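You operate a simulated robot arm through the tools that you are given. There is no shell and no other tool.

Carry out the task below with a simulated robot arm. There is one attempt and no reset: what you move stays moved.

## Task
Empty the bath: heat off, basket up, drain it, lamp off.
Fine: turn the heat off before you open the drain, open the bath lid before you wind and leave it open, and shut the drain once the water is gone.

The check looks at the end state, three seconds after you hand in, the way a careful person would. Anything else that was tipped, shoved, dropped, spilled or broken makes it a failure. A push-on lid holds only when it is set on centred and level and pressed home; a screw cap is set on level and turned clockwise until tight.

## Robot
A 7-joint arm with a three-finger gripper, fixed in place. Base frame: the origin is on the floor under the middle of its stand, x ahead of it, y to its left, z up. Lengths are in mm, angles in degrees, forces in N, time in s.
It reaches about 1342 mm from its shoulder. Its first joint turns from -166.0 to 166.0 degrees. Payload 2.69 kg.
Tool frame: the origin (TCP) lies between the finger pads and is the grasp point; the fingertips stand 30 mm ahead of it; z points along the fingers, y is the line along which they close. The gripper opens to 128 mm; its body begins 117 mm behind the TCP.
Orientation is told as [roll, pitch, yaw] about the base's x, y, z axes, in that order, counted from this pose: with the fingers straight down and closing along the base's y, the tool's x points along the base's -x, its y along +y and its z along -z.

## Interface
- The arm moves only by the tool servo_tool. Its argument "motion" is a list of rows, each an object of numbers (a shift or turn left out is 0, a gripper value left out holds the last): "x", "y", "z": the shift along the tool's x, y, z in m; "ax", "ay", "az": the turn, a rotation vector about the tool's x, y, z in degrees; "grip": the closure in counts, from 0 (fully open) to 255 (shut). In form: [{"x": .., "y": .., "z": .., "ax": .., "ay": .., "az": .., "grip": ..}, ...]. A call has 1 to 20 rows; each row is the pose to reach, as a shift and turn from the pose commanded when the call began, along the tool's axes at that moment. Each row takes 0.2 s and may step no farther than 50 mm and 8.6 degrees from the row before; otherwise, or with a gripper value out of range, the whole call is refused. Where a pose cannot be reached the arm comes as near as it can. A force on the tool above 70 N (or 10 N above the force at the start of the call, whichever is more), or a blocked arm, ends the call early, and 0.2 s more pass. Each finger travels about 127 mm/s and halts on what it meets, pressing with about 37 N; the grip force reading is that of the motor and also rises with nothing between the fingers. The clock runs only during rows and for 0.2 s after the last one: add rows that repeat a pose to give the fingers time. The reply holds the time, the measured pose of the TCP, the force on the tool along the base axes, the opening and the grip force, in the units named above and with some noise, with the torque about the TCP (base axes, N m) and any sound that the robot's microphone picked up.
- Cameras (640 x 400 px; columns grow to the right, rows downward): "scene" is fixed at [219.9, -650.6, 1159.7]; the picture's right is [0.53, -0.85, 0.00], its down [-0.12, -0.08, -0.99] and it looks along [0.84, 0.52, -0.15] (base axes); focal length 214 px, centre (320, 200). "wrist" rides on the gripper at [58, 54, -131] in the tool frame; the picture's right is [-0.68, 0.74, 0.00], its down [-0.62, -0.57, -0.55] and it looks along [-0.40, -0.37, 0.84] (tool axes); focal length 234 px, centre (320, 200). There is no depth. A picture from a camera that has moved, and an enlarged one, comes with that camera's place and axes in the base frame and with its lens.
- grab_frame(camera): a new picture of that camera. It takes no simulated time.
- move_column(by): moves the trunk up (or, below 0, down) by that many mm; the arm rides with it, the base frame stays. It gives what a move gives, with no picture.
- zoom(camera, box): a new picture of the part [left, top, right, bottom] of that camera's present view, enlarged. It takes no simulated time.
- finish_job(): hands the job in; it is judged then, once.

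Places have to be worked out from the pictures, the camera data and where the tool is seen. Open the gripper and draw the arm clear of the work before you hand the job in, unless the task says otherwise.

The tools are called after "Emit:" by a JSON object that holds its "fn" and its "kwargs". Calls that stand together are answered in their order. servo_tool: Moves the arm, as the interface text tells. Its arguments: {"type":"object","properties":{"motion":{"type":"array","items":{"type":"object","properties":{"x":{"type":"number"},"y":{"type":"number"},"z":{"type":"number"},"ax":{"type":"number"},"ay":{"type":"number"},"az":{"type":"number"},"grip":{"type":"number"}}}}},"required":["motion"]} The other tools are called the same way: move_column (by) moves the trunk up or down; grab_frame (camera) takes a picture; zoom (camera, box) takes an enlarged picture of a part of a camera's view; finish_job () hands the job in.

At the start:

```text
time_s: 0.0
tool_pos: [569.6, -2.9, 1374.3]
tool_rot: [0.0, -0.1, 0.0]
contact_force: [-0.4, -0.4, -0.2]
ft_torque: [0.02, -0.02, -0.04]
grip_width: 128.1
grip_force: 0.1
trunk travel left (down, up): [-150.0, 200.0]
```

scene: 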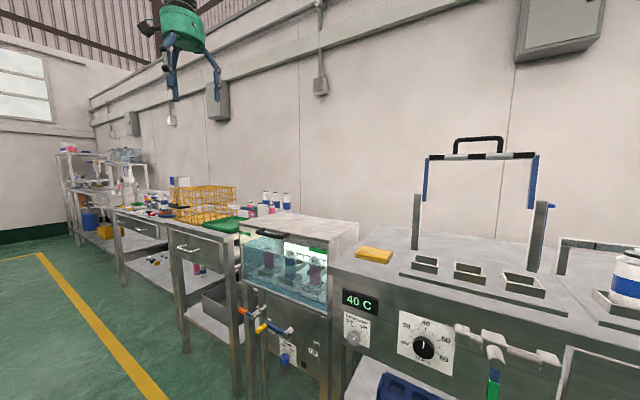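
wrist: 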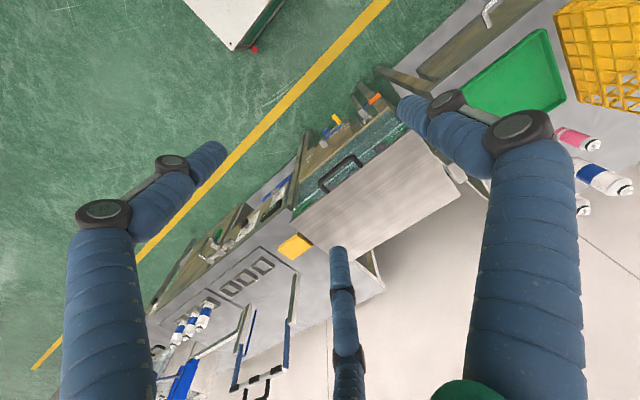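

I'll begin by looking closely at the bath and the control panel in the scene camera.

Emit:
{"fn": "zoom", "kwargs": {"camera": "scene", "box": [220, 200, 380, 300]}}

Emit:
{"fn": "zoom", "kwargs": {"camera": "scene", "box": [220, 290, 380, 390]}}

Emit:
{"fn": "zoom", "kwargs": {"camera": "scene", "box": [320, 280, 480, 380]}}

Emit:
{"fn": "zoom", "kwargs": {"camera": "scene", "box": [440, 290, 600, 390]}}

Emit:
{"fn": "zoom", "kwargs": {"camera": "scene", "box": [380, 120, 600, 300]}}

```text
4.00 times, centred on (300, 250) of scene
camera zoom: at [219.9, -650.6, 1159.7], right [0.53, -0.85, 0.0], down [-0.12, -0.08, -0.99], along [0.84, 0.52, -0.15], focal length 858 px, centre (400, 0)
```

zoom: 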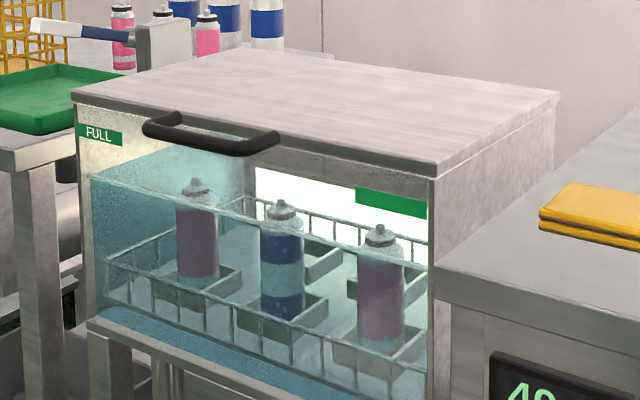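

```text
4.00 times, centred on (300, 340) of scene
camera zoom: at [219.9, -650.6, 1159.7], right [0.53, -0.85, 0.0], down [-0.12, -0.08, -0.99], along [0.84, 0.52, -0.15], focal length 858 px, centre (400, -360)
```

zoom: 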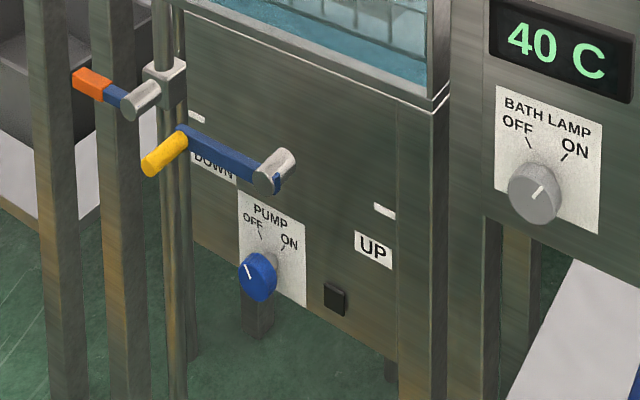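

```text
4.00 times, centred on (400, 330) of scene
camera zoom: at [219.9, -650.6, 1159.7], right [0.53, -0.85, 0.0], down [-0.12, -0.08, -0.99], along [0.84, 0.52, -0.15], focal length 858 px, centre (0, -320)
```

zoom: 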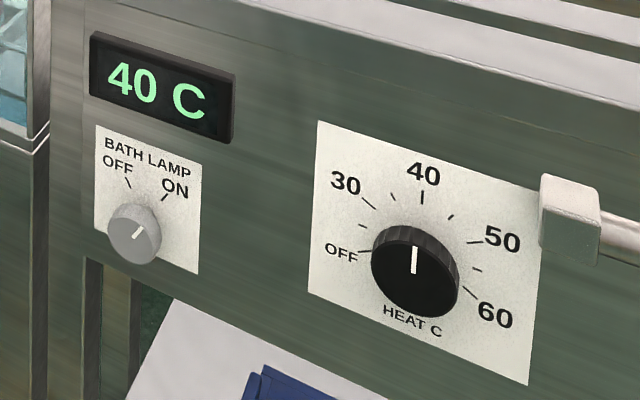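

```text
4.00 times, centred on (520, 340) of scene
camera zoom: at [219.9, -650.6, 1159.7], right [0.53, -0.85, 0.0], down [-0.12, -0.08, -0.99], along [0.84, 0.52, -0.15], focal length 858 px, centre (-480, -360)
```

zoom: 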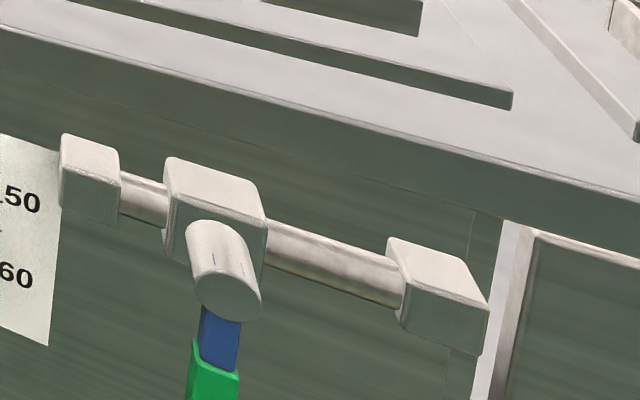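

```text
2.22 times, centred on (490, 210) of scene
camera zoom: at [219.9, -650.6, 1159.7], right [0.53, -0.85, 0.0], down [-0.12, -0.08, -0.99], along [0.84, 0.52, -0.15], focal length 477 px, centre (-58, 178)
```

zoom: 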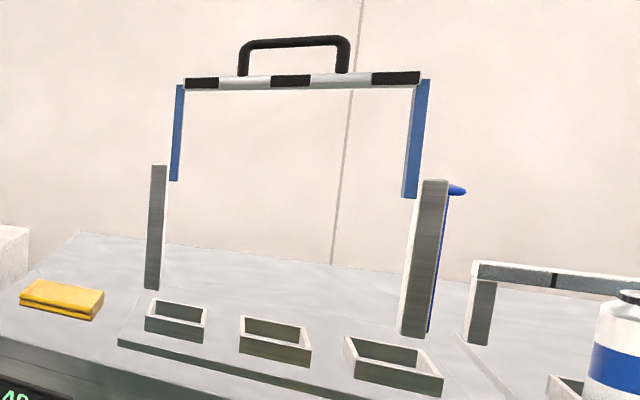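

The lid, crank and knobs face the robot (−x). I need closer views of the labels, the valves and the lever behind the bath.

Emit:
{"fn": "zoom", "kwargs": {"camera": "scene", "box": [232, 300, 304, 345]}}

Emit:
{"fn": "zoom", "kwargs": {"camera": "scene", "box": [272, 330, 344, 375]}}

Emit:
{"fn": "zoom", "kwargs": {"camera": "scene", "box": [220, 185, 292, 230]}}

Emit:
{"fn": "zoom", "kwargs": {"camera": "scene", "box": [440, 310, 584, 400]}}

Emit:
{"fn": "zoom", "kwargs": {"camera": "wrist", "box": [240, 60, 440, 185]}}

Emit:
{"fn": "zoom", "kwargs": {"camera": "wrist", "box": [130, 200, 330, 325]}}

```text
8.89 times, centred on (268, 322) of scene
camera zoom: at [219.9, -650.6, 1159.7], right [0.53, -0.85, 0.0], down [-0.12, -0.08, -0.99], along [0.84, 0.52, -0.15], focal length 1906 px, centre (782, -889)
```

zoom: 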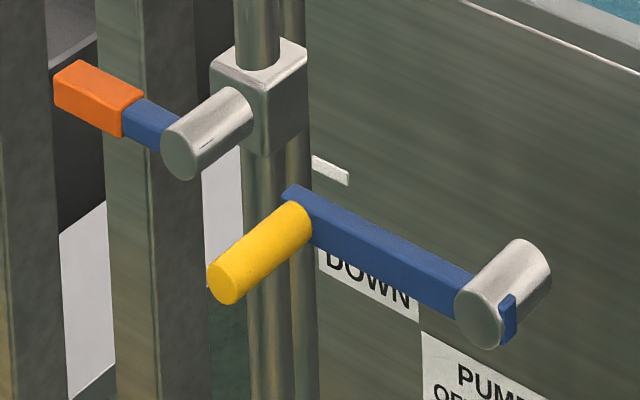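

```text
8.89 times, centred on (308, 352) of scene
camera zoom: at [219.9, -650.6, 1159.7], right [0.53, -0.85, 0.0], down [-0.12, -0.08, -0.99], along [0.84, 0.52, -0.15], focal length 1906 px, centre (427, -1156)
```

zoom: 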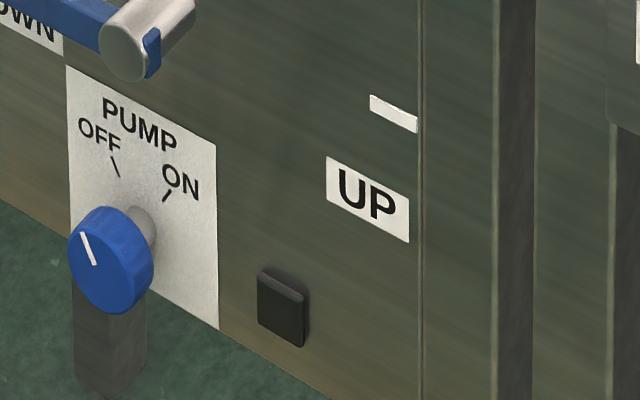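

```text
8.89 times, centred on (256, 208) of scene
camera zoom: at [219.9, -650.6, 1159.7], right [0.53, -0.85, 0.0], down [-0.12, -0.08, -0.99], along [0.84, 0.52, -0.15], focal length 1906 px, centre (889, 133)
```

zoom: 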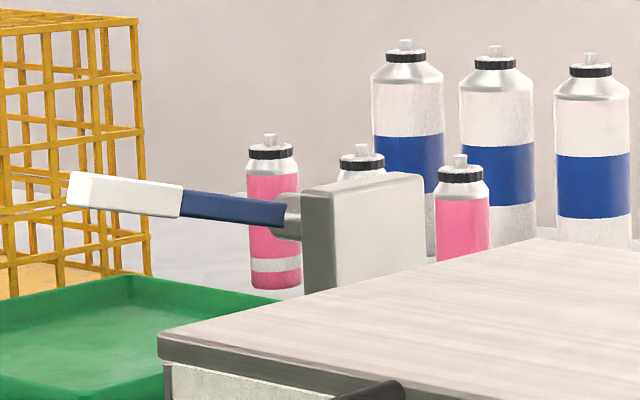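

```text
4.44 times, centred on (512, 355) of scene
camera zoom: at [219.9, -650.6, 1159.7], right [0.53, -0.85, 0.0], down [-0.12, -0.08, -0.99], along [0.84, 0.52, -0.15], focal length 953 px, centre (-533, -489)
```

zoom: 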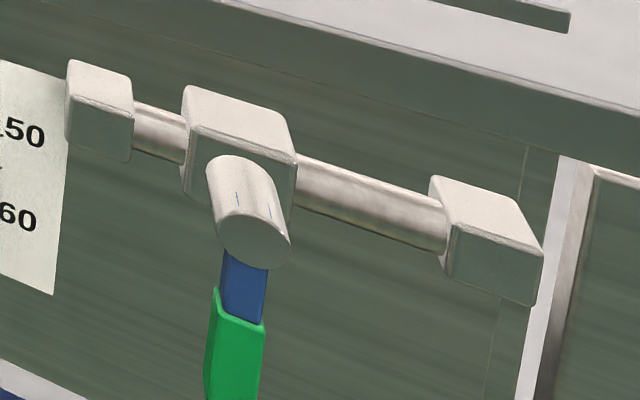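

```text
3.20 times, centred on (340, 122) of wrist
camera zoom: at [511.3, 51.7, 1505.4], right [0.68, 0.74, 0.0], down [0.62, -0.57, 0.55], along [0.4, -0.37, -0.84], focal length 749 px, centre (256, 448)
```

zoom: 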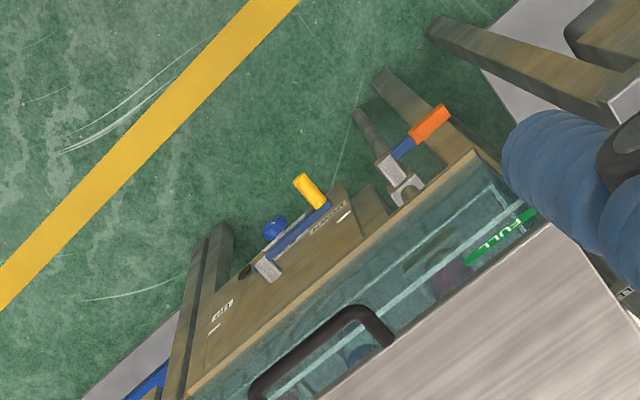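

```text
3.20 times, centred on (230, 262) of wrist
camera zoom: at [511.3, 51.7, 1505.4], right [0.68, 0.74, 0.0], down [0.62, -0.57, 0.55], along [0.4, -0.37, -0.84], focal length 749 px, centre (608, 0)
```

zoom: 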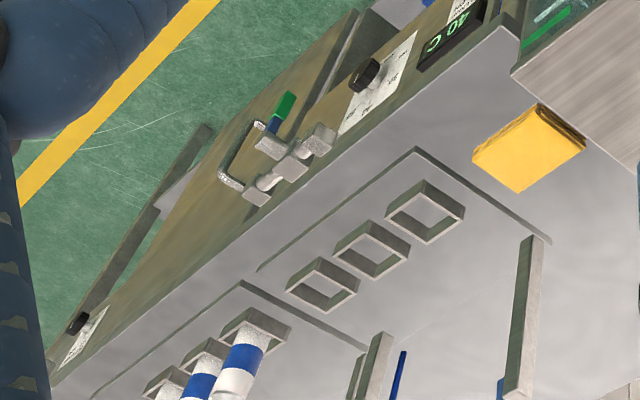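

Triangulating the two views puts the heat knob near (756,-619,717), crank hub near (772,-167,550), drain lever near (772,60,540) and lid handle near (762,-104,920). I'll roll the wrist 90° so the camera will look down on the panel once the fingers point forward.

Emit:
{"fn": "servo_tool", "kwargs": {"motion": [{"x": 0.01, "az": 8}, {"x": 0.02, "az": 16}, {"x": 0.03, "az": 24}, {"x": 0.04, "az": 32}, {"x": 0.05, "y": -0.02, "z": 0.02, "az": 40}, {"x": 0.06, "y": -0.04, "z": 0.04, "az": 48}, {"x": 0.07, "y": -0.06, "z": 0.06, "az": 56}, {"x": 0.08, "y": -0.08, "z": 0.08, "az": 64}, {"x": 0.09, "y": -0.1, "z": 0.1, "az": 72}, {"x": 0.1, "y": -0.12, "z": 0.12, "az": 80}, {"x": 0.1, "y": -0.13, "z": 0.13, "az": 86}, {"x": 0.1, "y": -0.14, "z": 0.14, "az": 90}]}}

```text
time_s: 2.6
tool_pos: [468.2, -142.5, 1233.2]
tool_rot: [0.0, 0.1, -90.2]
contact_force: [0.2, -0.7, -0.1]
ft_torque: [0.0, -0.02, 0.0]
grip_width: 127.8
grip_force: 0.1
trunk travel left (down, up): [-150.0, 200.0]
```

The roll worked. Next I pitch the fingers forward while lowering to about (430,-350,950).

Emit:
{"fn": "servo_tool", "kwargs": {"motion": [{"x": -0.017, "y": -0.003, "z": 0.024, "ax": -7.5}, {"x": -0.034, "y": -0.006, "z": 0.047, "ax": -15}, {"x": -0.052, "y": -0.01, "z": 0.071, "ax": -22.5}, {"x": -0.069, "y": -0.013, "z": 0.094, "ax": -30}, {"x": -0.086, "y": -0.016, "z": 0.118, "ax": -37.5}, {"x": -0.104, "y": -0.019, "z": 0.142, "ax": -45}, {"x": -0.121, "y": -0.022, "z": 0.165, "ax": -52.5}, {"x": -0.138, "y": -0.025, "z": 0.189, "ax": -60}, {"x": -0.155, "y": -0.029, "z": 0.212, "ax": -67.5}, {"x": -0.173, "y": -0.032, "z": 0.236, "ax": -75}, {"x": -0.19, "y": -0.035, "z": 0.26, "ax": -82.5}, {"x": -0.207, "y": -0.038, "z": 0.283, "ax": -90}]}}

Emit:
{"fn": "grab_frame", "kwargs": {"camera": "wrist"}}

Emit:
{"fn": "grab_frame", "kwargs": {"camera": "scene"}}

```text
time_s: 4.5
tool_pos: [491.3, -210.0, 1044.0]
tool_rot: [64.5, -0.9, -79.1]
contact_force: [0.0, 0.1, -0.3]
ft_torque: [-0.06, -0.01, -0.05]
grip_width: 128.3
grip_force: 0.1
trunk travel left (down, up): [-150.0, 200.0]
stopped in row 9: the arm was blocked; the commanded pose is now the measured one
```

```text
taken
camera wrist: at [386.7, -168.0, 1148.2], right [0.44, -0.59, 0.67], down [-0.61, -0.75, -0.26], along [0.66, -0.3, -0.69], focal length 234 px, centre (320, 200)
```

wrist: 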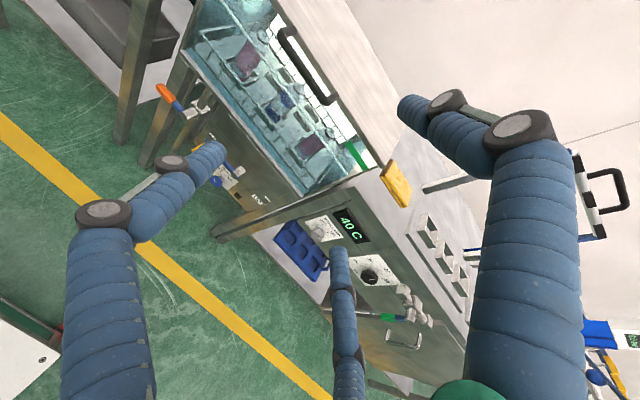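

```text
taken
```

scene: 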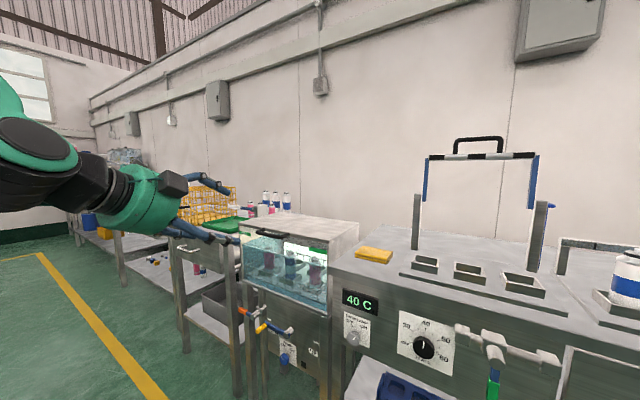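

The arm hit a limit because it folded too close to the base. I'll move out to x≈600 first and then complete the pitch.

Emit:
{"fn": "servo_tool", "kwargs": {"motion": [{"x": -0.036, "z": 0.033}, {"x": -0.073, "z": 0.067}, {"x": -0.109, "z": 0.1}, {"x": -0.109, "z": 0.1, "ax": -6.3, "ay": -2.7, "az": 0.6}, {"x": -0.109, "z": 0.1, "ax": -12.7, "ay": -5.4, "az": 1.2}, {"x": -0.109, "z": 0.1, "ax": -19, "ay": -8.1, "az": 1.8}, {"x": -0.109, "z": 0.1, "ax": -25.4, "ay": -10.8, "az": 2.4}]}}

Emit:
{"fn": "grab_frame", "kwargs": {"camera": "wrist"}}

Emit:
{"fn": "grab_frame", "kwargs": {"camera": "scene"}}

```text
refused: row 2 steps farther than a row can; nothing moved
```

```text
taken
camera wrist: at [386.7, -168.0, 1148.2], right [0.44, -0.59, 0.67], down [-0.61, -0.75, -0.26], along [0.66, -0.3, -0.69], focal length 234 px, centre (320, 200)
```

wrist: 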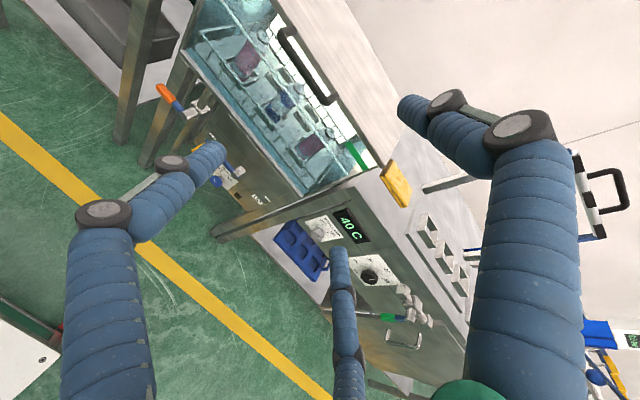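

```text
taken
```

scene: 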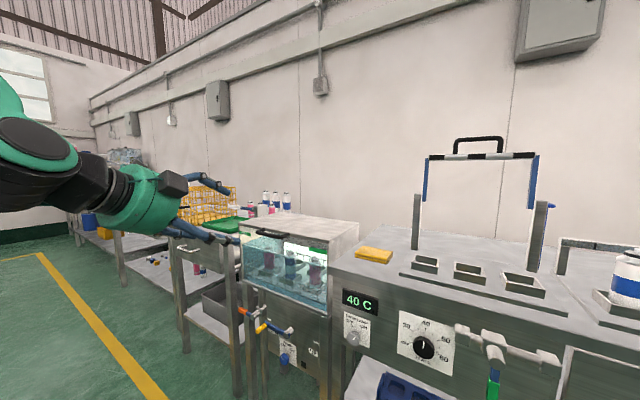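

The step was slightly too large, so I'll send the same move with finer rows.

Emit:
{"fn": "servo_tool", "kwargs": {"motion": [{"x": -0.027, "z": 0.025}, {"x": -0.055, "z": 0.05}, {"x": -0.082, "z": 0.075}, {"x": -0.109, "z": 0.1}, {"x": -0.109, "z": 0.1, "ax": -6.3, "ay": -2.7, "az": 0.6}, {"x": -0.109, "z": 0.1, "ax": -12.7, "ay": -5.4, "az": 1.2}, {"x": -0.109, "z": 0.1, "ax": -19, "ay": -8.1, "az": 1.8}, {"x": -0.109, "z": 0.1, "ax": -25.4, "ay": -10.8, "az": 2.4}]}}

Emit:
{"fn": "grab_frame", "kwargs": {"camera": "wrist"}}

Emit:
{"fn": "grab_frame", "kwargs": {"camera": "scene"}}

```text
time_s: 6.3
tool_pos: [599.9, -302.2, 1001.3]
tool_rot: [90.1, -1.0, -90.4]
contact_force: [0.0, -0.6, 1.1]
ft_torque: [0.03, 0.04, -0.02]
grip_width: 127.7
grip_force: 0.0
trunk travel left (down, up): [-150.0, 200.0]
```

```text
taken
camera wrist: at [469.9, -241.7, 1054.7], right [0.0, -0.66, 0.75], down [-0.55, -0.62, -0.56], along [0.83, -0.42, -0.36], focal length 234 px, centre (320, 200)
```

wrist: 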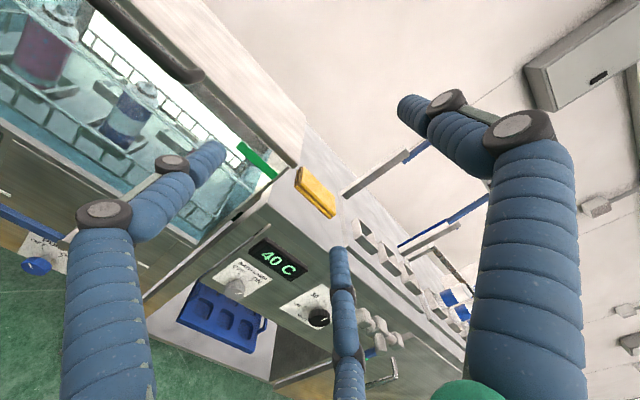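

```text
taken
```

scene: 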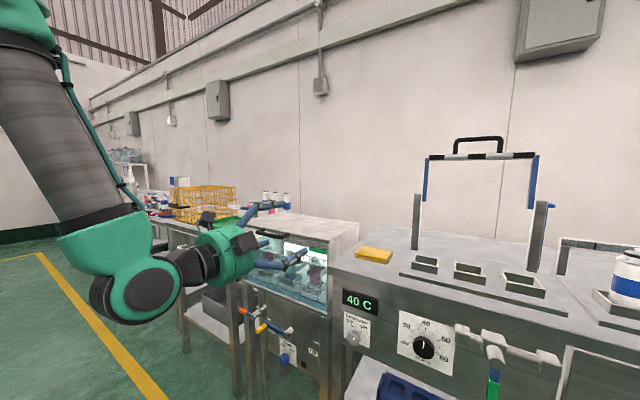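

Fingers now point forward with the thumb on top and two fingers below. I'll close the gripper in free air to learn how the fingertips come together.

Emit:
{"fn": "servo_tool", "kwargs": {"motion": [{"grip": 200}, {"grip": 200}, {"grip": 200}, {"grip": 200}]}}

Emit:
{"fn": "grab_frame", "kwargs": {"camera": "wrist"}}

Emit:
{"fn": "zoom", "kwargs": {"camera": "scene", "box": [140, 180, 340, 305]}}

```text
time_s: 7.3
tool_pos: [601.2, -301.5, 1002.2]
tool_rot: [90.0, -0.9, -90.3]
contact_force: [-0.4, -0.3, -0.3]
ft_torque: [0.01, 0.0, 0.01]
grip_width: 27.7
grip_force: 0.1
trunk travel left (down, up): [-150.0, 200.0]
```

```text
taken
camera wrist: at [470.1, -241.9, 1054.4], right [0.0, -0.66, 0.75], down [-0.55, -0.62, -0.56], along [0.83, -0.41, -0.36], focal length 234 px, centre (320, 200)
```

wrist: 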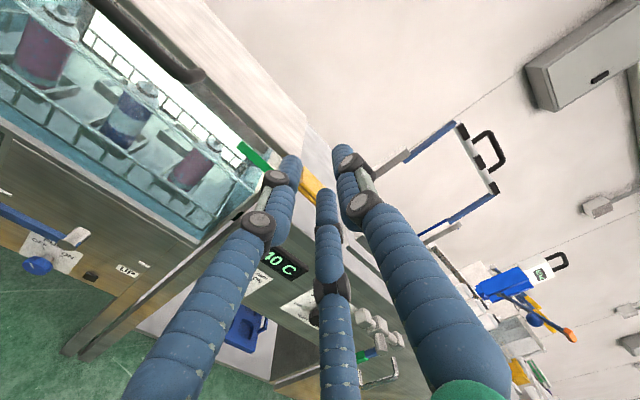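

```text
3.20 times, centred on (240, 242) of scene
camera zoom: at [219.9, -650.6, 1159.7], right [0.53, -0.85, 0.0], down [-0.12, -0.08, -0.99], along [0.84, 0.52, -0.15], focal length 686 px, centre (576, 64)
```

zoom: 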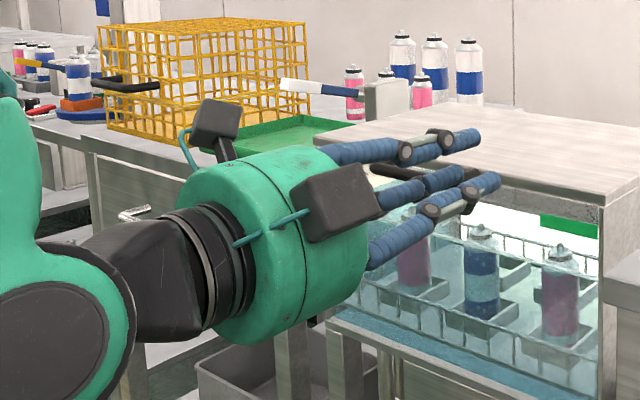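

The three fingers close concentrically at 120°, which suits gripping knobs. I'll reopen and move in front of the heat knob, staying about 130 mm off the panel.

Emit:
{"fn": "servo_tool", "kwargs": {"motion": [{"x": -0.035, "y": -0.027, "grip": 0}, {"x": -0.07, "y": -0.055}, {"x": -0.105, "y": -0.082}, {"x": -0.14, "y": -0.11}, {"x": -0.175, "y": -0.137}, {"x": -0.21, "y": -0.165}, {"x": -0.245, "y": -0.195}, {"x": -0.28, "y": -0.225}, {"x": -0.3, "y": -0.25}, {"x": -0.318, "y": -0.272}]}}

Emit:
{"fn": "grab_frame", "kwargs": {"camera": "wrist"}}

Emit:
{"fn": "grab_frame", "kwargs": {"camera": "scene"}}

```text
time_s: 9.6
tool_pos: [599.0, -624.1, 735.5]
tool_rot: [90.0, -1.0, -90.3]
contact_force: [-0.7, 0.0, 0.0]
ft_torque: [0.0, 0.02, -0.02]
grip_width: 128.2
grip_force: 0.0
trunk travel left (down, up): [-150.0, 200.0]
```

```text
taken
camera wrist: at [468.4, -563.6, 788.0], right [0.0, -0.66, 0.75], down [-0.55, -0.62, -0.55], along [0.83, -0.41, -0.36], focal length 234 px, centre (320, 200)
```

wrist: 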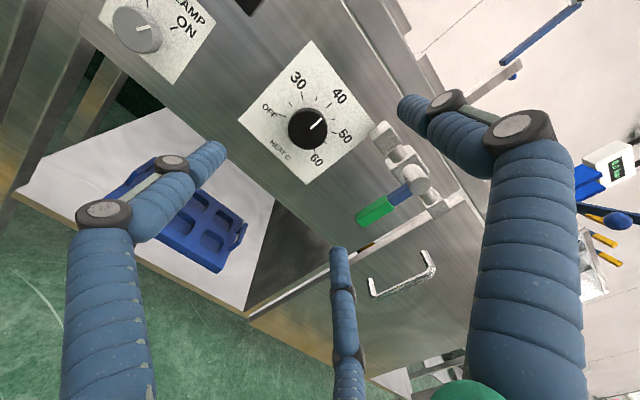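

```text
taken
```

scene: 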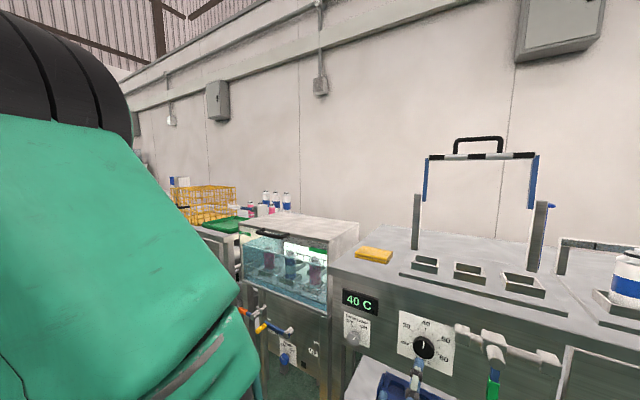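

Clear view of the heat dial; let me zoom in for its exact centre and the tick angles.

Emit:
{"fn": "zoom", "kwargs": {"camera": "wrist", "box": [230, 50, 390, 150]}}

Emit:
{"fn": "zoom", "kwargs": {"camera": "scene", "box": [376, 300, 476, 380]}}

```text
4.00 times, centred on (310, 100) of wrist
camera zoom: at [468.4, -563.6, 788.0], right [0.0, -0.66, 0.75], down [-0.55, -0.62, -0.55], along [0.83, -0.41, -0.36], focal length 937 px, centre (360, 600)
```

zoom: 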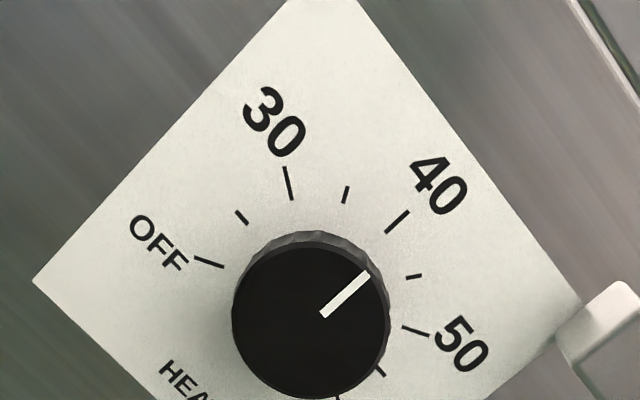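

```text
5.00 times, centred on (426, 340) of scene
camera zoom: at [219.9, -650.6, 1159.7], right [0.53, -0.85, 0.0], down [-0.12, -0.08, -0.99], along [0.84, 0.52, -0.15], focal length 1072 px, centre (-210, -500)
```

zoom: 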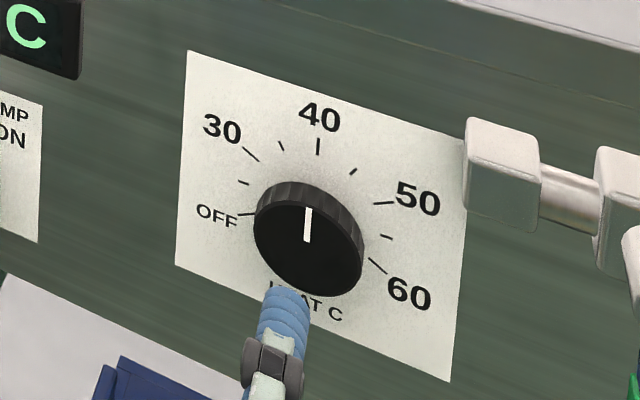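

The dial ticks fit a circle: 40 is at the top and OFF is 120° counter-clockwise. The knob axis is at about y=-620, z=719, diameter about 48 mm, with the face at x≈758. I'll align with the axis, pre-close to about 80 mm and approach partway.

Emit:
{"fn": "servo_tool", "kwargs": {"motion": [{"x": 0.004, "y": -0.016, "z": 0.02, "grip": 85}, {"x": 0.004, "y": -0.016, "z": 0.05}, {"x": 0.004, "y": -0.016, "z": 0.08}, {"x": 0.004, "y": -0.016, "z": 0.105}]}}

Emit:
{"fn": "grab_frame", "kwargs": {"camera": "wrist"}}

Emit:
{"fn": "zoom", "kwargs": {"camera": "scene", "box": [356, 290, 484, 370]}}

```text
time_s: 10.6
tool_pos: [703.0, -621.8, 720.5]
tool_rot: [90.1, -0.9, -90.3]
contact_force: [0.0, 0.5, 0.0]
ft_torque: [-0.01, 0.03, -0.02]
grip_width: 85.6
grip_force: 0.0
trunk travel left (down, up): [-150.0, 200.0]
```

```text
taken
camera wrist: at [572.1, -560.5, 772.6], right [0.0, -0.66, 0.75], down [-0.55, -0.62, -0.56], along [0.83, -0.41, -0.37], focal length 234 px, centre (320, 200)
```

wrist: 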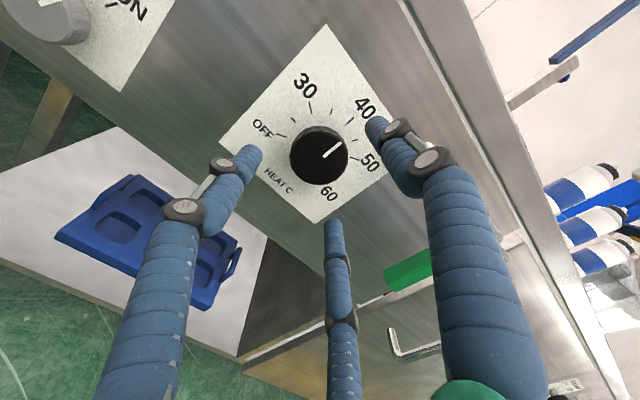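

```text
5.00 times, centred on (420, 330) of scene
camera zoom: at [219.9, -650.6, 1159.7], right [0.53, -0.85, 0.0], down [-0.12, -0.08, -0.99], along [0.84, 0.52, -0.15], focal length 1072 px, centre (-180, -450)
```

zoom: 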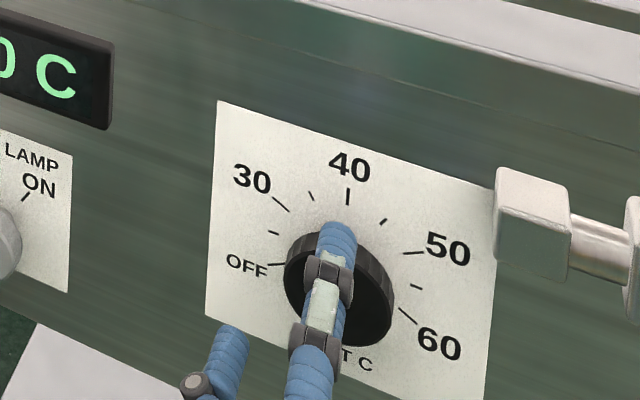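

The knob is centred between the fingers to within a few mm. I advance 45 mm so that the fingertips surround it.

Emit:
{"fn": "servo_tool", "kwargs": {"motion": [{"y": -0.0015, "z": 0.015}, {"y": -0.0015, "z": 0.03}, {"y": -0.0015, "z": 0.045}]}}

Emit:
{"fn": "grab_frame", "kwargs": {"camera": "wrist"}}

Emit:
{"fn": "zoom", "kwargs": {"camera": "scene", "box": [356, 290, 484, 370]}}

```text
time_s: 11.3
tool_pos: [747.4, -621.0, 719.4]
tool_rot: [90.0, -0.9, -90.3]
contact_force: [0.2, 1.2, 0.4]
ft_torque: [0.02, 0.0, -0.03]
grip_width: 85.0
grip_force: 0.1
trunk travel left (down, up): [-150.0, 200.0]
```

```text
taken
camera wrist: at [617.0, -560.6, 771.7], right [0.0, -0.66, 0.75], down [-0.55, -0.62, -0.56], along [0.83, -0.41, -0.36], focal length 234 px, centre (320, 200)
```

wrist: 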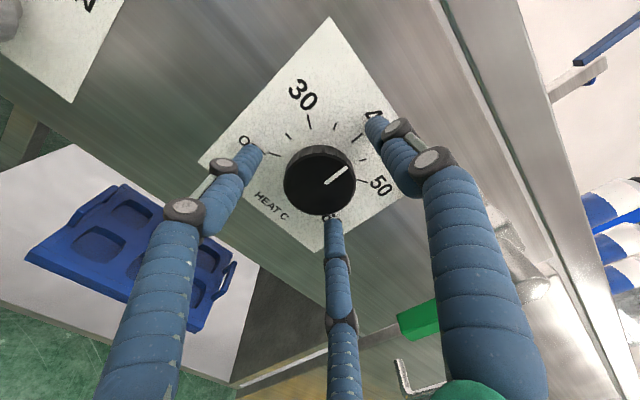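

```text
5.00 times, centred on (420, 330) of scene
camera zoom: at [219.9, -650.6, 1159.7], right [0.53, -0.85, 0.0], down [-0.12, -0.08, -0.99], along [0.84, 0.52, -0.15], focal length 1072 px, centre (-180, -450)
```

zoom: 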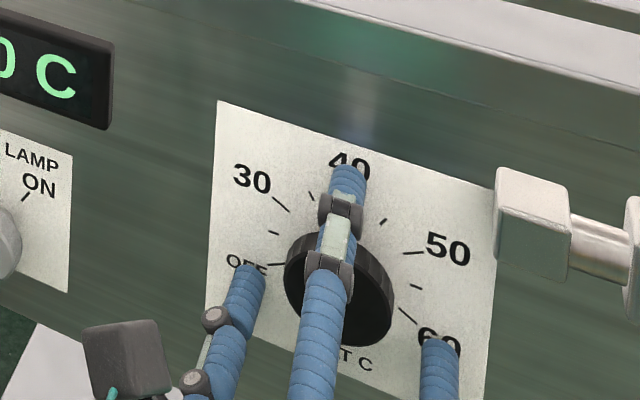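

The knob face is about 17 mm ahead of the TCP (x≈764). I'll go 6 mm further and close on the knob.

Emit:
{"fn": "servo_tool", "kwargs": {"motion": [{"z": 0.006}, {"z": 0.006, "grip": 120}, {"z": 0.006, "grip": 150}, {"z": 0.006, "grip": 175}, {"z": 0.006, "grip": 175}, {"z": 0.006, "grip": 175}]}}

Emit:
{"fn": "zoom", "kwargs": {"camera": "wrist", "box": [220, 100, 420, 225]}}

```text
time_s: 12.8
tool_pos: [750.0, -620.5, 719.7]
tool_rot: [90.0, -0.9, -90.1]
contact_force: [-30.1, 14.9, 27.7]
ft_torque: [-0.18, -0.04, 0.46]
grip_width: 47.1
grip_force: 45.2
trunk travel left (down, up): [-150.0, 200.0]
stopped in row 6: the force on the tool passed its limit at 72 N (the readings are from after the stop); the commanded pose is now the measured one
```

```text
3.20 times, centred on (320, 162) of wrist
camera zoom: at [619.2, -560.0, 772.0], right [0.0, -0.66, 0.75], down [-0.55, -0.62, -0.56], along [0.83, -0.41, -0.36], focal length 749 px, centre (320, 320)
```

zoom: 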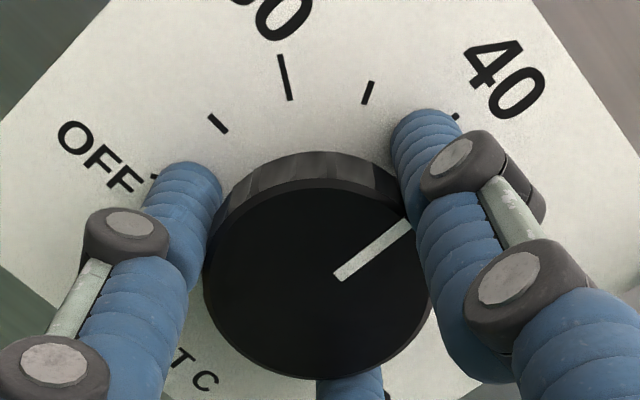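

The knob is gripped at 47 mm, but the fingertips push on the panel (−30 N in x) and there's some side load. I'll relax it by backing off 2 mm and nudging up and left.

Emit:
{"fn": "servo_tool", "kwargs": {"motion": [{"x": 0.0005, "y": 0.001, "z": -0.002, "grip": 170}, {"x": 0.001, "y": 0.0015, "z": -0.003, "grip": 170}]}}

```text
time_s: 13.4
tool_pos: [750.7, -618.8, 719.5]
tool_rot: [90.0, -1.1, -90.4]
contact_force: [12.5, 0.6, 20.8]
ft_torque: [0.02, -0.38, -0.03]
grip_width: 46.1
grip_force: 45.4
trunk travel left (down, up): [-150.0, 200.0]
```

Side load shrinks as I move up, so I add 2 mm more up and begin turning counter-clockwise, 40° first to check that the knob follows.

Emit:
{"fn": "servo_tool", "kwargs": {"motion": [{"y": 0.002, "z": 0.001}, {"y": 0.002, "z": 0.001, "az": -8}, {"y": 0.002, "z": 0.001, "az": -16}, {"y": 0.002, "z": 0.001, "az": -24}, {"y": 0.002, "z": 0.001, "az": -32}, {"y": 0.002, "z": 0.001, "az": -40}]}}

Emit:
{"fn": "grab_frame", "kwargs": {"camera": "wrist"}}

Emit:
{"fn": "zoom", "kwargs": {"camera": "scene", "box": [316, 280, 444, 360]}}

```text
time_s: 14.8
tool_pos: [749.9, -619.6, 719.1]
tool_rot: [89.8, -41.0, -90.2]
contact_force: [28.9, -10.8, 25.2]
ft_torque: [0.01, -0.57, -0.18]
grip_width: 46.1
grip_force: 44.8
trunk travel left (down, up): [-150.0, 200.0]
```

```text
taken
camera wrist: at [619.2, -539.1, 722.5], right [0.0, -0.03, 1.0], down [-0.55, -0.83, -0.02], along [0.83, -0.55, -0.02], focal length 234 px, centre (320, 200)
```

wrist: 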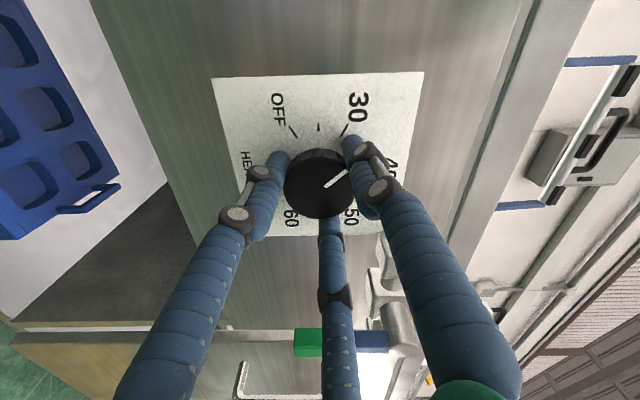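

```text
5.00 times, centred on (380, 320) of scene
camera zoom: at [219.9, -650.6, 1159.7], right [0.53, -0.85, 0.0], down [-0.12, -0.08, -0.99], along [0.84, 0.52, -0.15], focal length 1072 px, centre (20, -400)
```

zoom: 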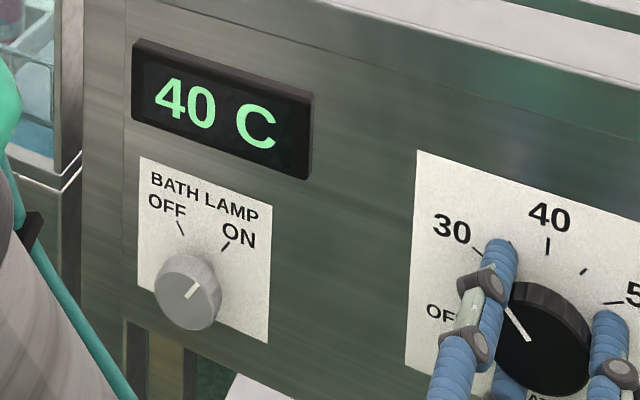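

The knob follows the gripper. I'll continue turning 80° more toward OFF while easing the pull-out force.

Emit:
{"fn": "servo_tool", "kwargs": {"motion": [{"x": -0.002, "y": 0.001, "z": 0.002, "az": -8}, {"x": -0.002, "y": 0.001, "z": 0.002, "az": -16}, {"x": -0.002, "y": 0.001, "z": 0.002, "az": -24}, {"x": -0.002, "y": 0.001, "z": 0.002, "az": -32}, {"x": -0.002, "y": 0.001, "z": 0.002, "az": -40}, {"x": -0.002, "y": 0.001, "z": 0.002, "az": -48}, {"x": -0.002, "y": 0.001, "z": 0.002, "az": -56}, {"x": -0.002, "y": 0.001, "z": 0.002, "az": -64}, {"x": -0.002, "y": 0.001, "z": 0.002, "az": -72}]}}

Emit:
{"fn": "grab_frame", "kwargs": {"camera": "wrist"}}

Emit:
{"fn": "zoom", "kwargs": {"camera": "scene", "box": [356, 290, 484, 370]}}

```text
time_s: 16.8
tool_pos: [751.4, -619.7, 719.3]
tool_rot: [-89.4, -67.2, 89.1]
contact_force: [-31.6, 3.9, 10.8]
ft_torque: [0.22, -0.87, 0.26]
grip_width: 46.2
grip_force: 44.7
trunk travel left (down, up): [-150.0, 200.0]
```

```text
taken
camera wrist: at [618.9, -591.5, 645.7], right [0.01, 0.94, 0.34], down [-0.55, -0.28, 0.79], along [0.84, -0.19, 0.51], focal length 234 px, centre (320, 200)
```

wrist: 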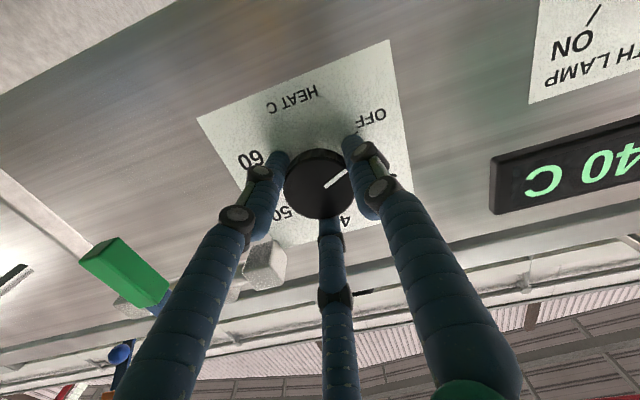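

```text
5.00 times, centred on (420, 330) of scene
camera zoom: at [219.9, -650.6, 1159.7], right [0.53, -0.85, 0.0], down [-0.12, -0.08, -0.99], along [0.84, 0.52, -0.15], focal length 1072 px, centre (-180, -450)
```

zoom: 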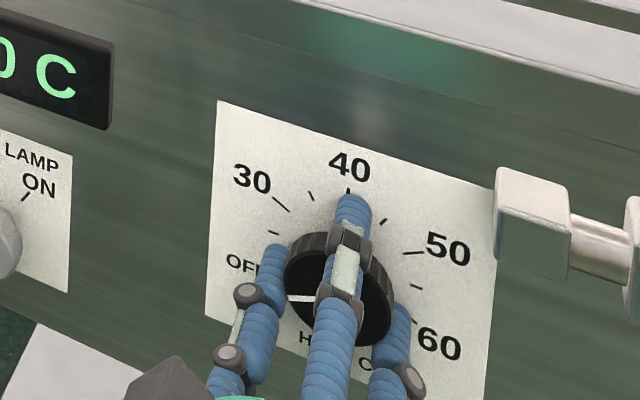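

Turned about 113°, and OFF is at 120°. I'll turn 7° more and check whether there's a stop.

Emit:
{"fn": "servo_tool", "kwargs": {"motion": [{"z": -0.0015, "az": -4}, {"z": -0.0015, "az": -7.5}, {"z": -0.0015, "az": -7.5}]}}

Emit:
{"fn": "zoom", "kwargs": {"camera": "wrist", "box": [220, 90, 420, 215]}}

```text
time_s: 17.6
tool_pos: [749.9, -620.1, 720.6]
tool_rot: [-89.2, -63.4, 89.2]
contact_force: [-18.3, 9.0, 5.5]
ft_torque: [-0.19, -0.02, 0.2]
grip_width: 45.9
grip_force: 44.7
out of reach, approached as far as the arm can: row 2, 3
trunk travel left (down, up): [-150.0, 200.0]
```

```text
3.20 times, centred on (320, 152) of wrist
camera zoom: at [618.6, -596.9, 644.3], right [0.0, 0.96, 0.28], down [-0.54, -0.23, 0.81], along [0.84, -0.15, 0.52], focal length 749 px, centre (320, 352)
```

zoom: 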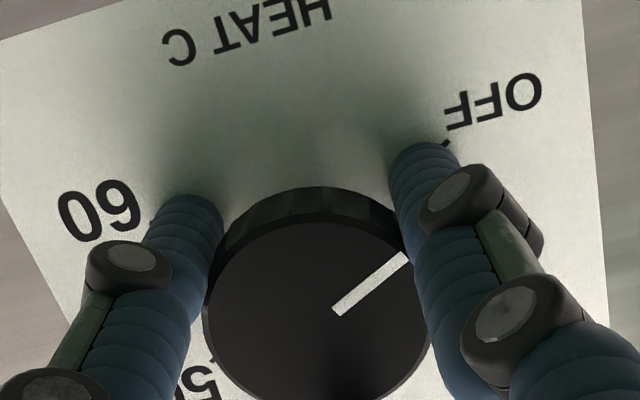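

The joint limit stopped it at about 116.6°. I'll release, back off, turn the wrist back and look at where the pointer ended.

Emit:
{"fn": "servo_tool", "kwargs": {"motion": [{"grip": 120}, {"grip": 85}, {"grip": 85}, {"z": -0.02, "grip": 85}, {"z": -0.045}, {"z": -0.045, "az": 8}, {"z": -0.045, "az": 16}, {"z": -0.045, "az": 24}, {"z": -0.045, "az": 32}, {"z": -0.045, "az": 40}, {"z": -0.045, "az": 48}, {"z": -0.045, "az": 56}]}}

Emit:
{"fn": "grab_frame", "kwargs": {"camera": "wrist"}}

Emit:
{"fn": "zoom", "kwargs": {"camera": "scene", "box": [316, 280, 476, 380]}}

```text
time_s: 20.2
tool_pos: [704.5, -619.5, 721.8]
tool_rot: [89.2, -60.3, -89.5]
contact_force: [-0.5, -0.1, 0.3]
ft_torque: [-0.01, -0.01, -0.02]
grip_width: 85.2
grip_force: 0.0
trunk travel left (down, up): [-150.0, 200.0]
```

```text
taken
camera wrist: at [574.4, -543.3, 696.5], right [0.01, 0.31, 0.95], down [-0.55, -0.79, 0.26], along [0.84, -0.52, 0.16], focal length 234 px, centre (320, 200)
```

wrist: 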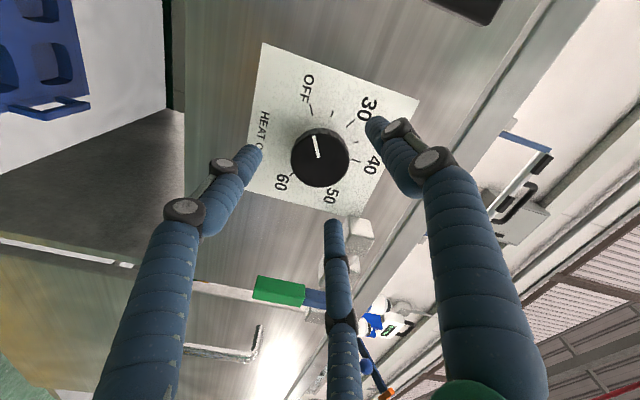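

```text
4.00 times, centred on (396, 330) of scene
camera zoom: at [219.9, -650.6, 1159.7], right [0.53, -0.85, 0.0], down [-0.12, -0.08, -0.99], along [0.84, 0.52, -0.15], focal length 858 px, centre (16, -320)
```

zoom: 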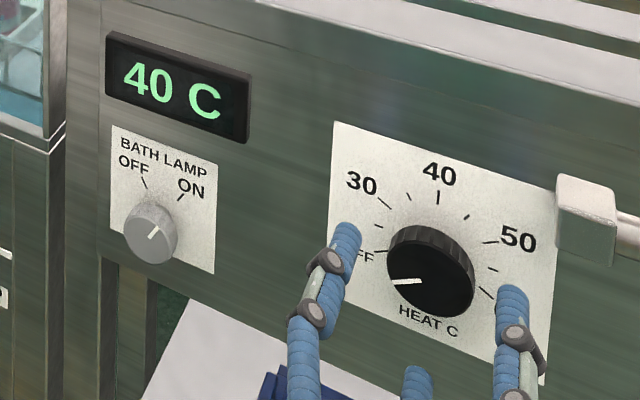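

Emit:
{"fn": "zoom", "kwargs": {"camera": "wrist", "box": [270, 80, 380, 200]}}

```text
3.33 times, centred on (325, 140) of wrist
camera zoom: at [574.4, -543.3, 696.5], right [0.01, 0.31, 0.95], down [-0.55, -0.79, 0.26], along [0.84, -0.52, 0.16], focal length 781 px, centre (303, 400)
```

zoom: 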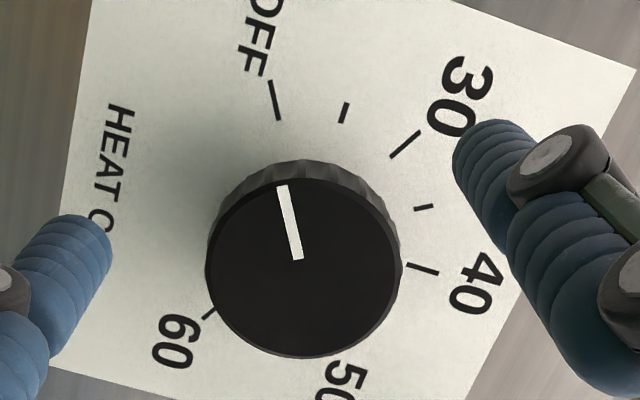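

The pointer is within about 2–3° of OFF. I'll regrip from this wrist angle and nudge the last few degrees so it's properly on the mark.

Emit:
{"fn": "servo_tool", "kwargs": {"motion": [{"x": 0.0014, "y": -0.001, "z": 0.025}, {"x": 0.0014, "y": -0.001, "z": 0.0445}, {"x": 0.0014, "y": -0.001, "z": 0.0445, "grip": 120}, {"x": 0.0014, "y": -0.001, "z": 0.0445, "grip": 155}, {"x": 0.0014, "y": -0.001, "z": 0.0445, "grip": 166}, {"x": 0.0014, "y": -0.001, "z": 0.0445, "grip": 166}]}}

```text
time_s: 21.6
tool_pos: [749.7, -621.0, 720.0]
tool_rot: [89.6, -60.5, -89.7]
contact_force: [-1.2, 10.0, 10.0]
ft_torque: [0.18, -0.21, 0.31]
grip_width: 46.2
grip_force: 45.5
trunk travel left (down, up): [-150.0, 200.0]
```

Emit:
{"fn": "servo_tool", "kwargs": {"motion": [{"az": -2}, {"az": -4}, {"az": -4}]}}

Emit:
{"fn": "zoom", "kwargs": {"camera": "wrist", "box": [250, 80, 390, 220]}}

```text
time_s: 22.4
tool_pos: [748.8, -619.6, 720.0]
tool_rot: [89.6, -64.8, -89.7]
contact_force: [5.3, 14.0, 16.5]
ft_torque: [0.87, -0.41, 0.36]
grip_width: 45.8
grip_force: 44.9
trunk travel left (down, up): [-150.0, 200.0]
```

```text
2.86 times, centred on (320, 150) of wrist
camera zoom: at [618.6, -545.6, 690.7], right [0.0, 0.38, 0.93], down [-0.55, -0.77, 0.32], along [0.84, -0.51, 0.2], focal length 669 px, centre (320, 343)
```

zoom: 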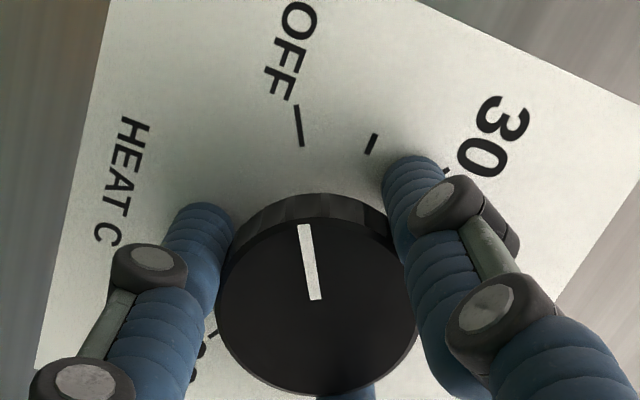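

The reaction torque rose to 0.87 N·m, so it may be at the end stop. I'll release, back off and check the pointer again.

Emit:
{"fn": "servo_tool", "kwargs": {"motion": [{"grip": 120}, {"grip": 85}, {"grip": 85}, {"z": -0.025, "grip": 85}, {"z": -0.05}]}}

Emit:
{"fn": "zoom", "kwargs": {"camera": "wrist", "box": [260, 80, 380, 200]}}

Emit:
{"fn": "zoom", "kwargs": {"camera": "scene", "box": [316, 280, 476, 380]}}

```text
time_s: 23.6
tool_pos: [699.4, -620.5, 720.1]
tool_rot: [89.3, -64.4, -89.5]
contact_force: [0.2, -0.6, -0.6]
ft_torque: [0.01, -0.03, 0.02]
grip_width: 85.3
grip_force: 0.2
trunk travel left (down, up): [-150.0, 200.0]
```

```text
3.33 times, centred on (320, 140) of wrist
camera zoom: at [568.6, -546.3, 689.9], right [0.01, 0.37, 0.93], down [-0.55, -0.77, 0.32], along [0.84, -0.51, 0.2], focal length 781 px, centre (320, 400)
```

zoom: 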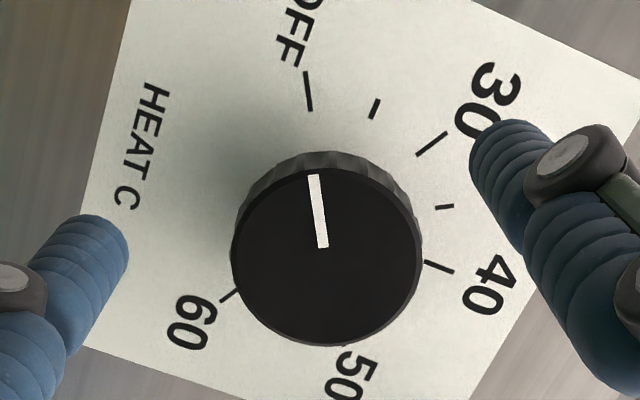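

```text
4.00 times, centred on (396, 330) of scene
camera zoom: at [219.9, -650.6, 1159.7], right [0.53, -0.85, 0.0], down [-0.12, -0.08, -0.99], along [0.84, 0.52, -0.15], focal length 858 px, centre (16, -320)
```

zoom: 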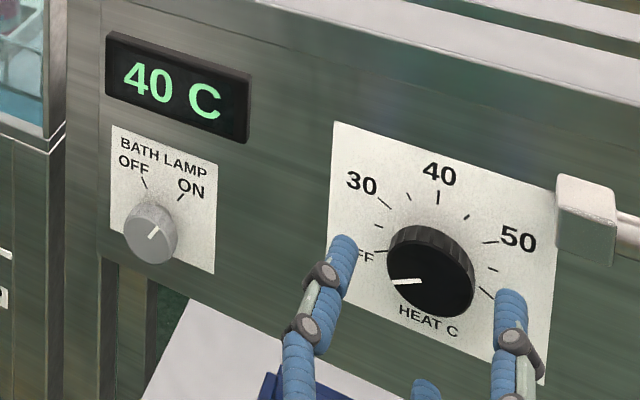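

The pointer now lines up with the OFF tick to within 1°, so the heat is off. Next, the lamp knob: I'll back away, turn the wrist level and move in front of it.

Emit:
{"fn": "servo_tool", "kwargs": {"motion": [{"z": -0.04, "az": 4}, {"z": -0.08, "az": 12}, {"x": 0.025, "y": 0.025, "z": -0.08, "az": 20}, {"x": 0.05, "y": 0.05, "z": -0.08, "az": 28}, {"x": 0.075, "y": 0.075, "z": -0.08, "az": 36}, {"x": 0.1, "y": 0.1, "z": -0.08, "az": 44}, {"x": 0.125, "y": 0.125, "z": -0.08, "az": 52}, {"x": 0.1407, "y": 0.1433, "z": -0.08, "az": 60}, {"x": 0.1407, "y": 0.1433, "z": -0.08, "az": 64.5}]}}

Emit:
{"fn": "grab_frame", "kwargs": {"camera": "wrist"}}

Emit:
{"fn": "zoom", "kwargs": {"camera": "wrist", "box": [240, 60, 400, 180]}}

```text
time_s: 25.6
tool_pos: [620.8, -430.2, 652.5]
tool_rot: [89.7, 0.0, -90.2]
contact_force: [-0.9, -0.5, 0.2]
ft_torque: [-0.01, 0.03, -0.02]
grip_width: 85.4
grip_force: 0.0
trunk travel left (down, up): [-150.0, 200.0]
```

```text
taken
camera wrist: at [489.5, -370.9, 707.5], right [0.0, -0.68, 0.74], down [-0.55, -0.61, -0.56], along [0.83, -0.41, -0.38], focal length 234 px, centre (320, 200)
```

wrist: 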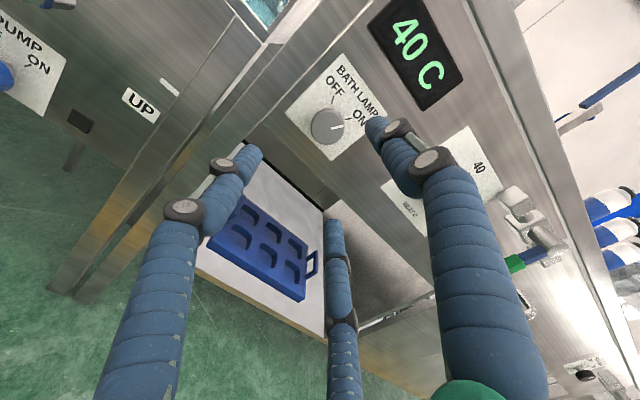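

```text
3.33 times, centred on (320, 120) of wrist
camera zoom: at [489.5, -370.9, 707.5], right [0.0, -0.68, 0.74], down [-0.55, -0.61, -0.56], along [0.83, -0.41, -0.38], focal length 781 px, centre (320, 467)
```

zoom: 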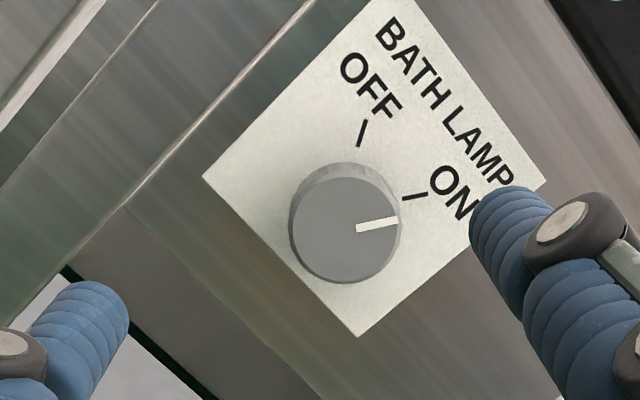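

The lamp knob face is at (755,-434,660), 36 mm across, with ON at +35° and OFF at −35°. I approach coaxially with about a 70 mm opening.

Emit:
{"fn": "servo_tool", "kwargs": {"motion": [{"x": -0.0035, "y": 0.008, "z": 0.03, "grip": 110}, {"x": -0.0035, "y": 0.008, "z": 0.06}, {"x": -0.0035, "y": 0.008, "z": 0.085}, {"x": -0.0035, "y": 0.0083, "z": 0.105}]}}

Emit:
{"fn": "zoom", "kwargs": {"camera": "wrist", "box": [220, 80, 420, 220]}}

Emit:
{"fn": "zoom", "kwargs": {"camera": "scene", "box": [300, 290, 412, 370]}}

```text
time_s: 26.6
tool_pos: [723.2, -433.5, 662.2]
tool_rot: [89.7, 0.0, -90.1]
contact_force: [0.0, -0.3, 0.0]
ft_torque: [0.0, -0.01, -0.04]
grip_width: 72.9
grip_force: 0.0
trunk travel left (down, up): [-150.0, 200.0]
```

```text
2.86 times, centred on (320, 150) of wrist
camera zoom: at [593.9, -374.1, 715.6], right [0.0, -0.68, 0.74], down [-0.55, -0.61, -0.56], along [0.83, -0.41, -0.38], focal length 669 px, centre (320, 343)
```

zoom: 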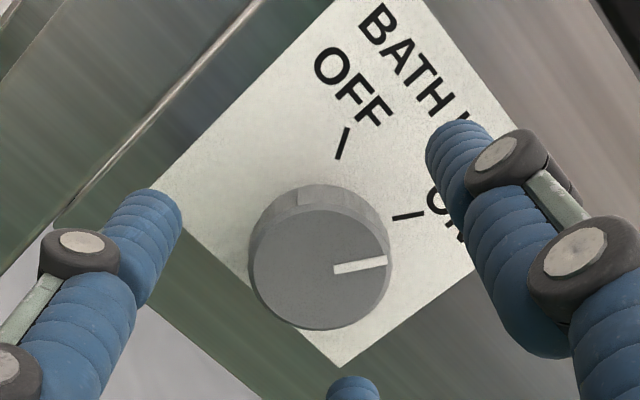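

```text
5.00 times, centred on (356, 330) of scene
camera zoom: at [219.9, -650.6, 1159.7], right [0.53, -0.85, 0.0], down [-0.12, -0.08, -0.99], along [0.84, 0.52, -0.15], focal length 1072 px, centre (140, -450)
```

zoom: 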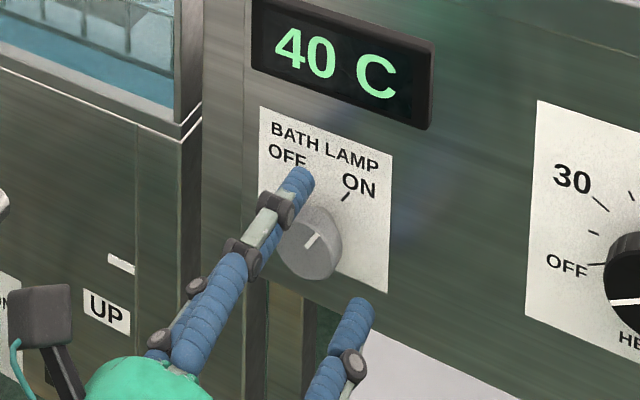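

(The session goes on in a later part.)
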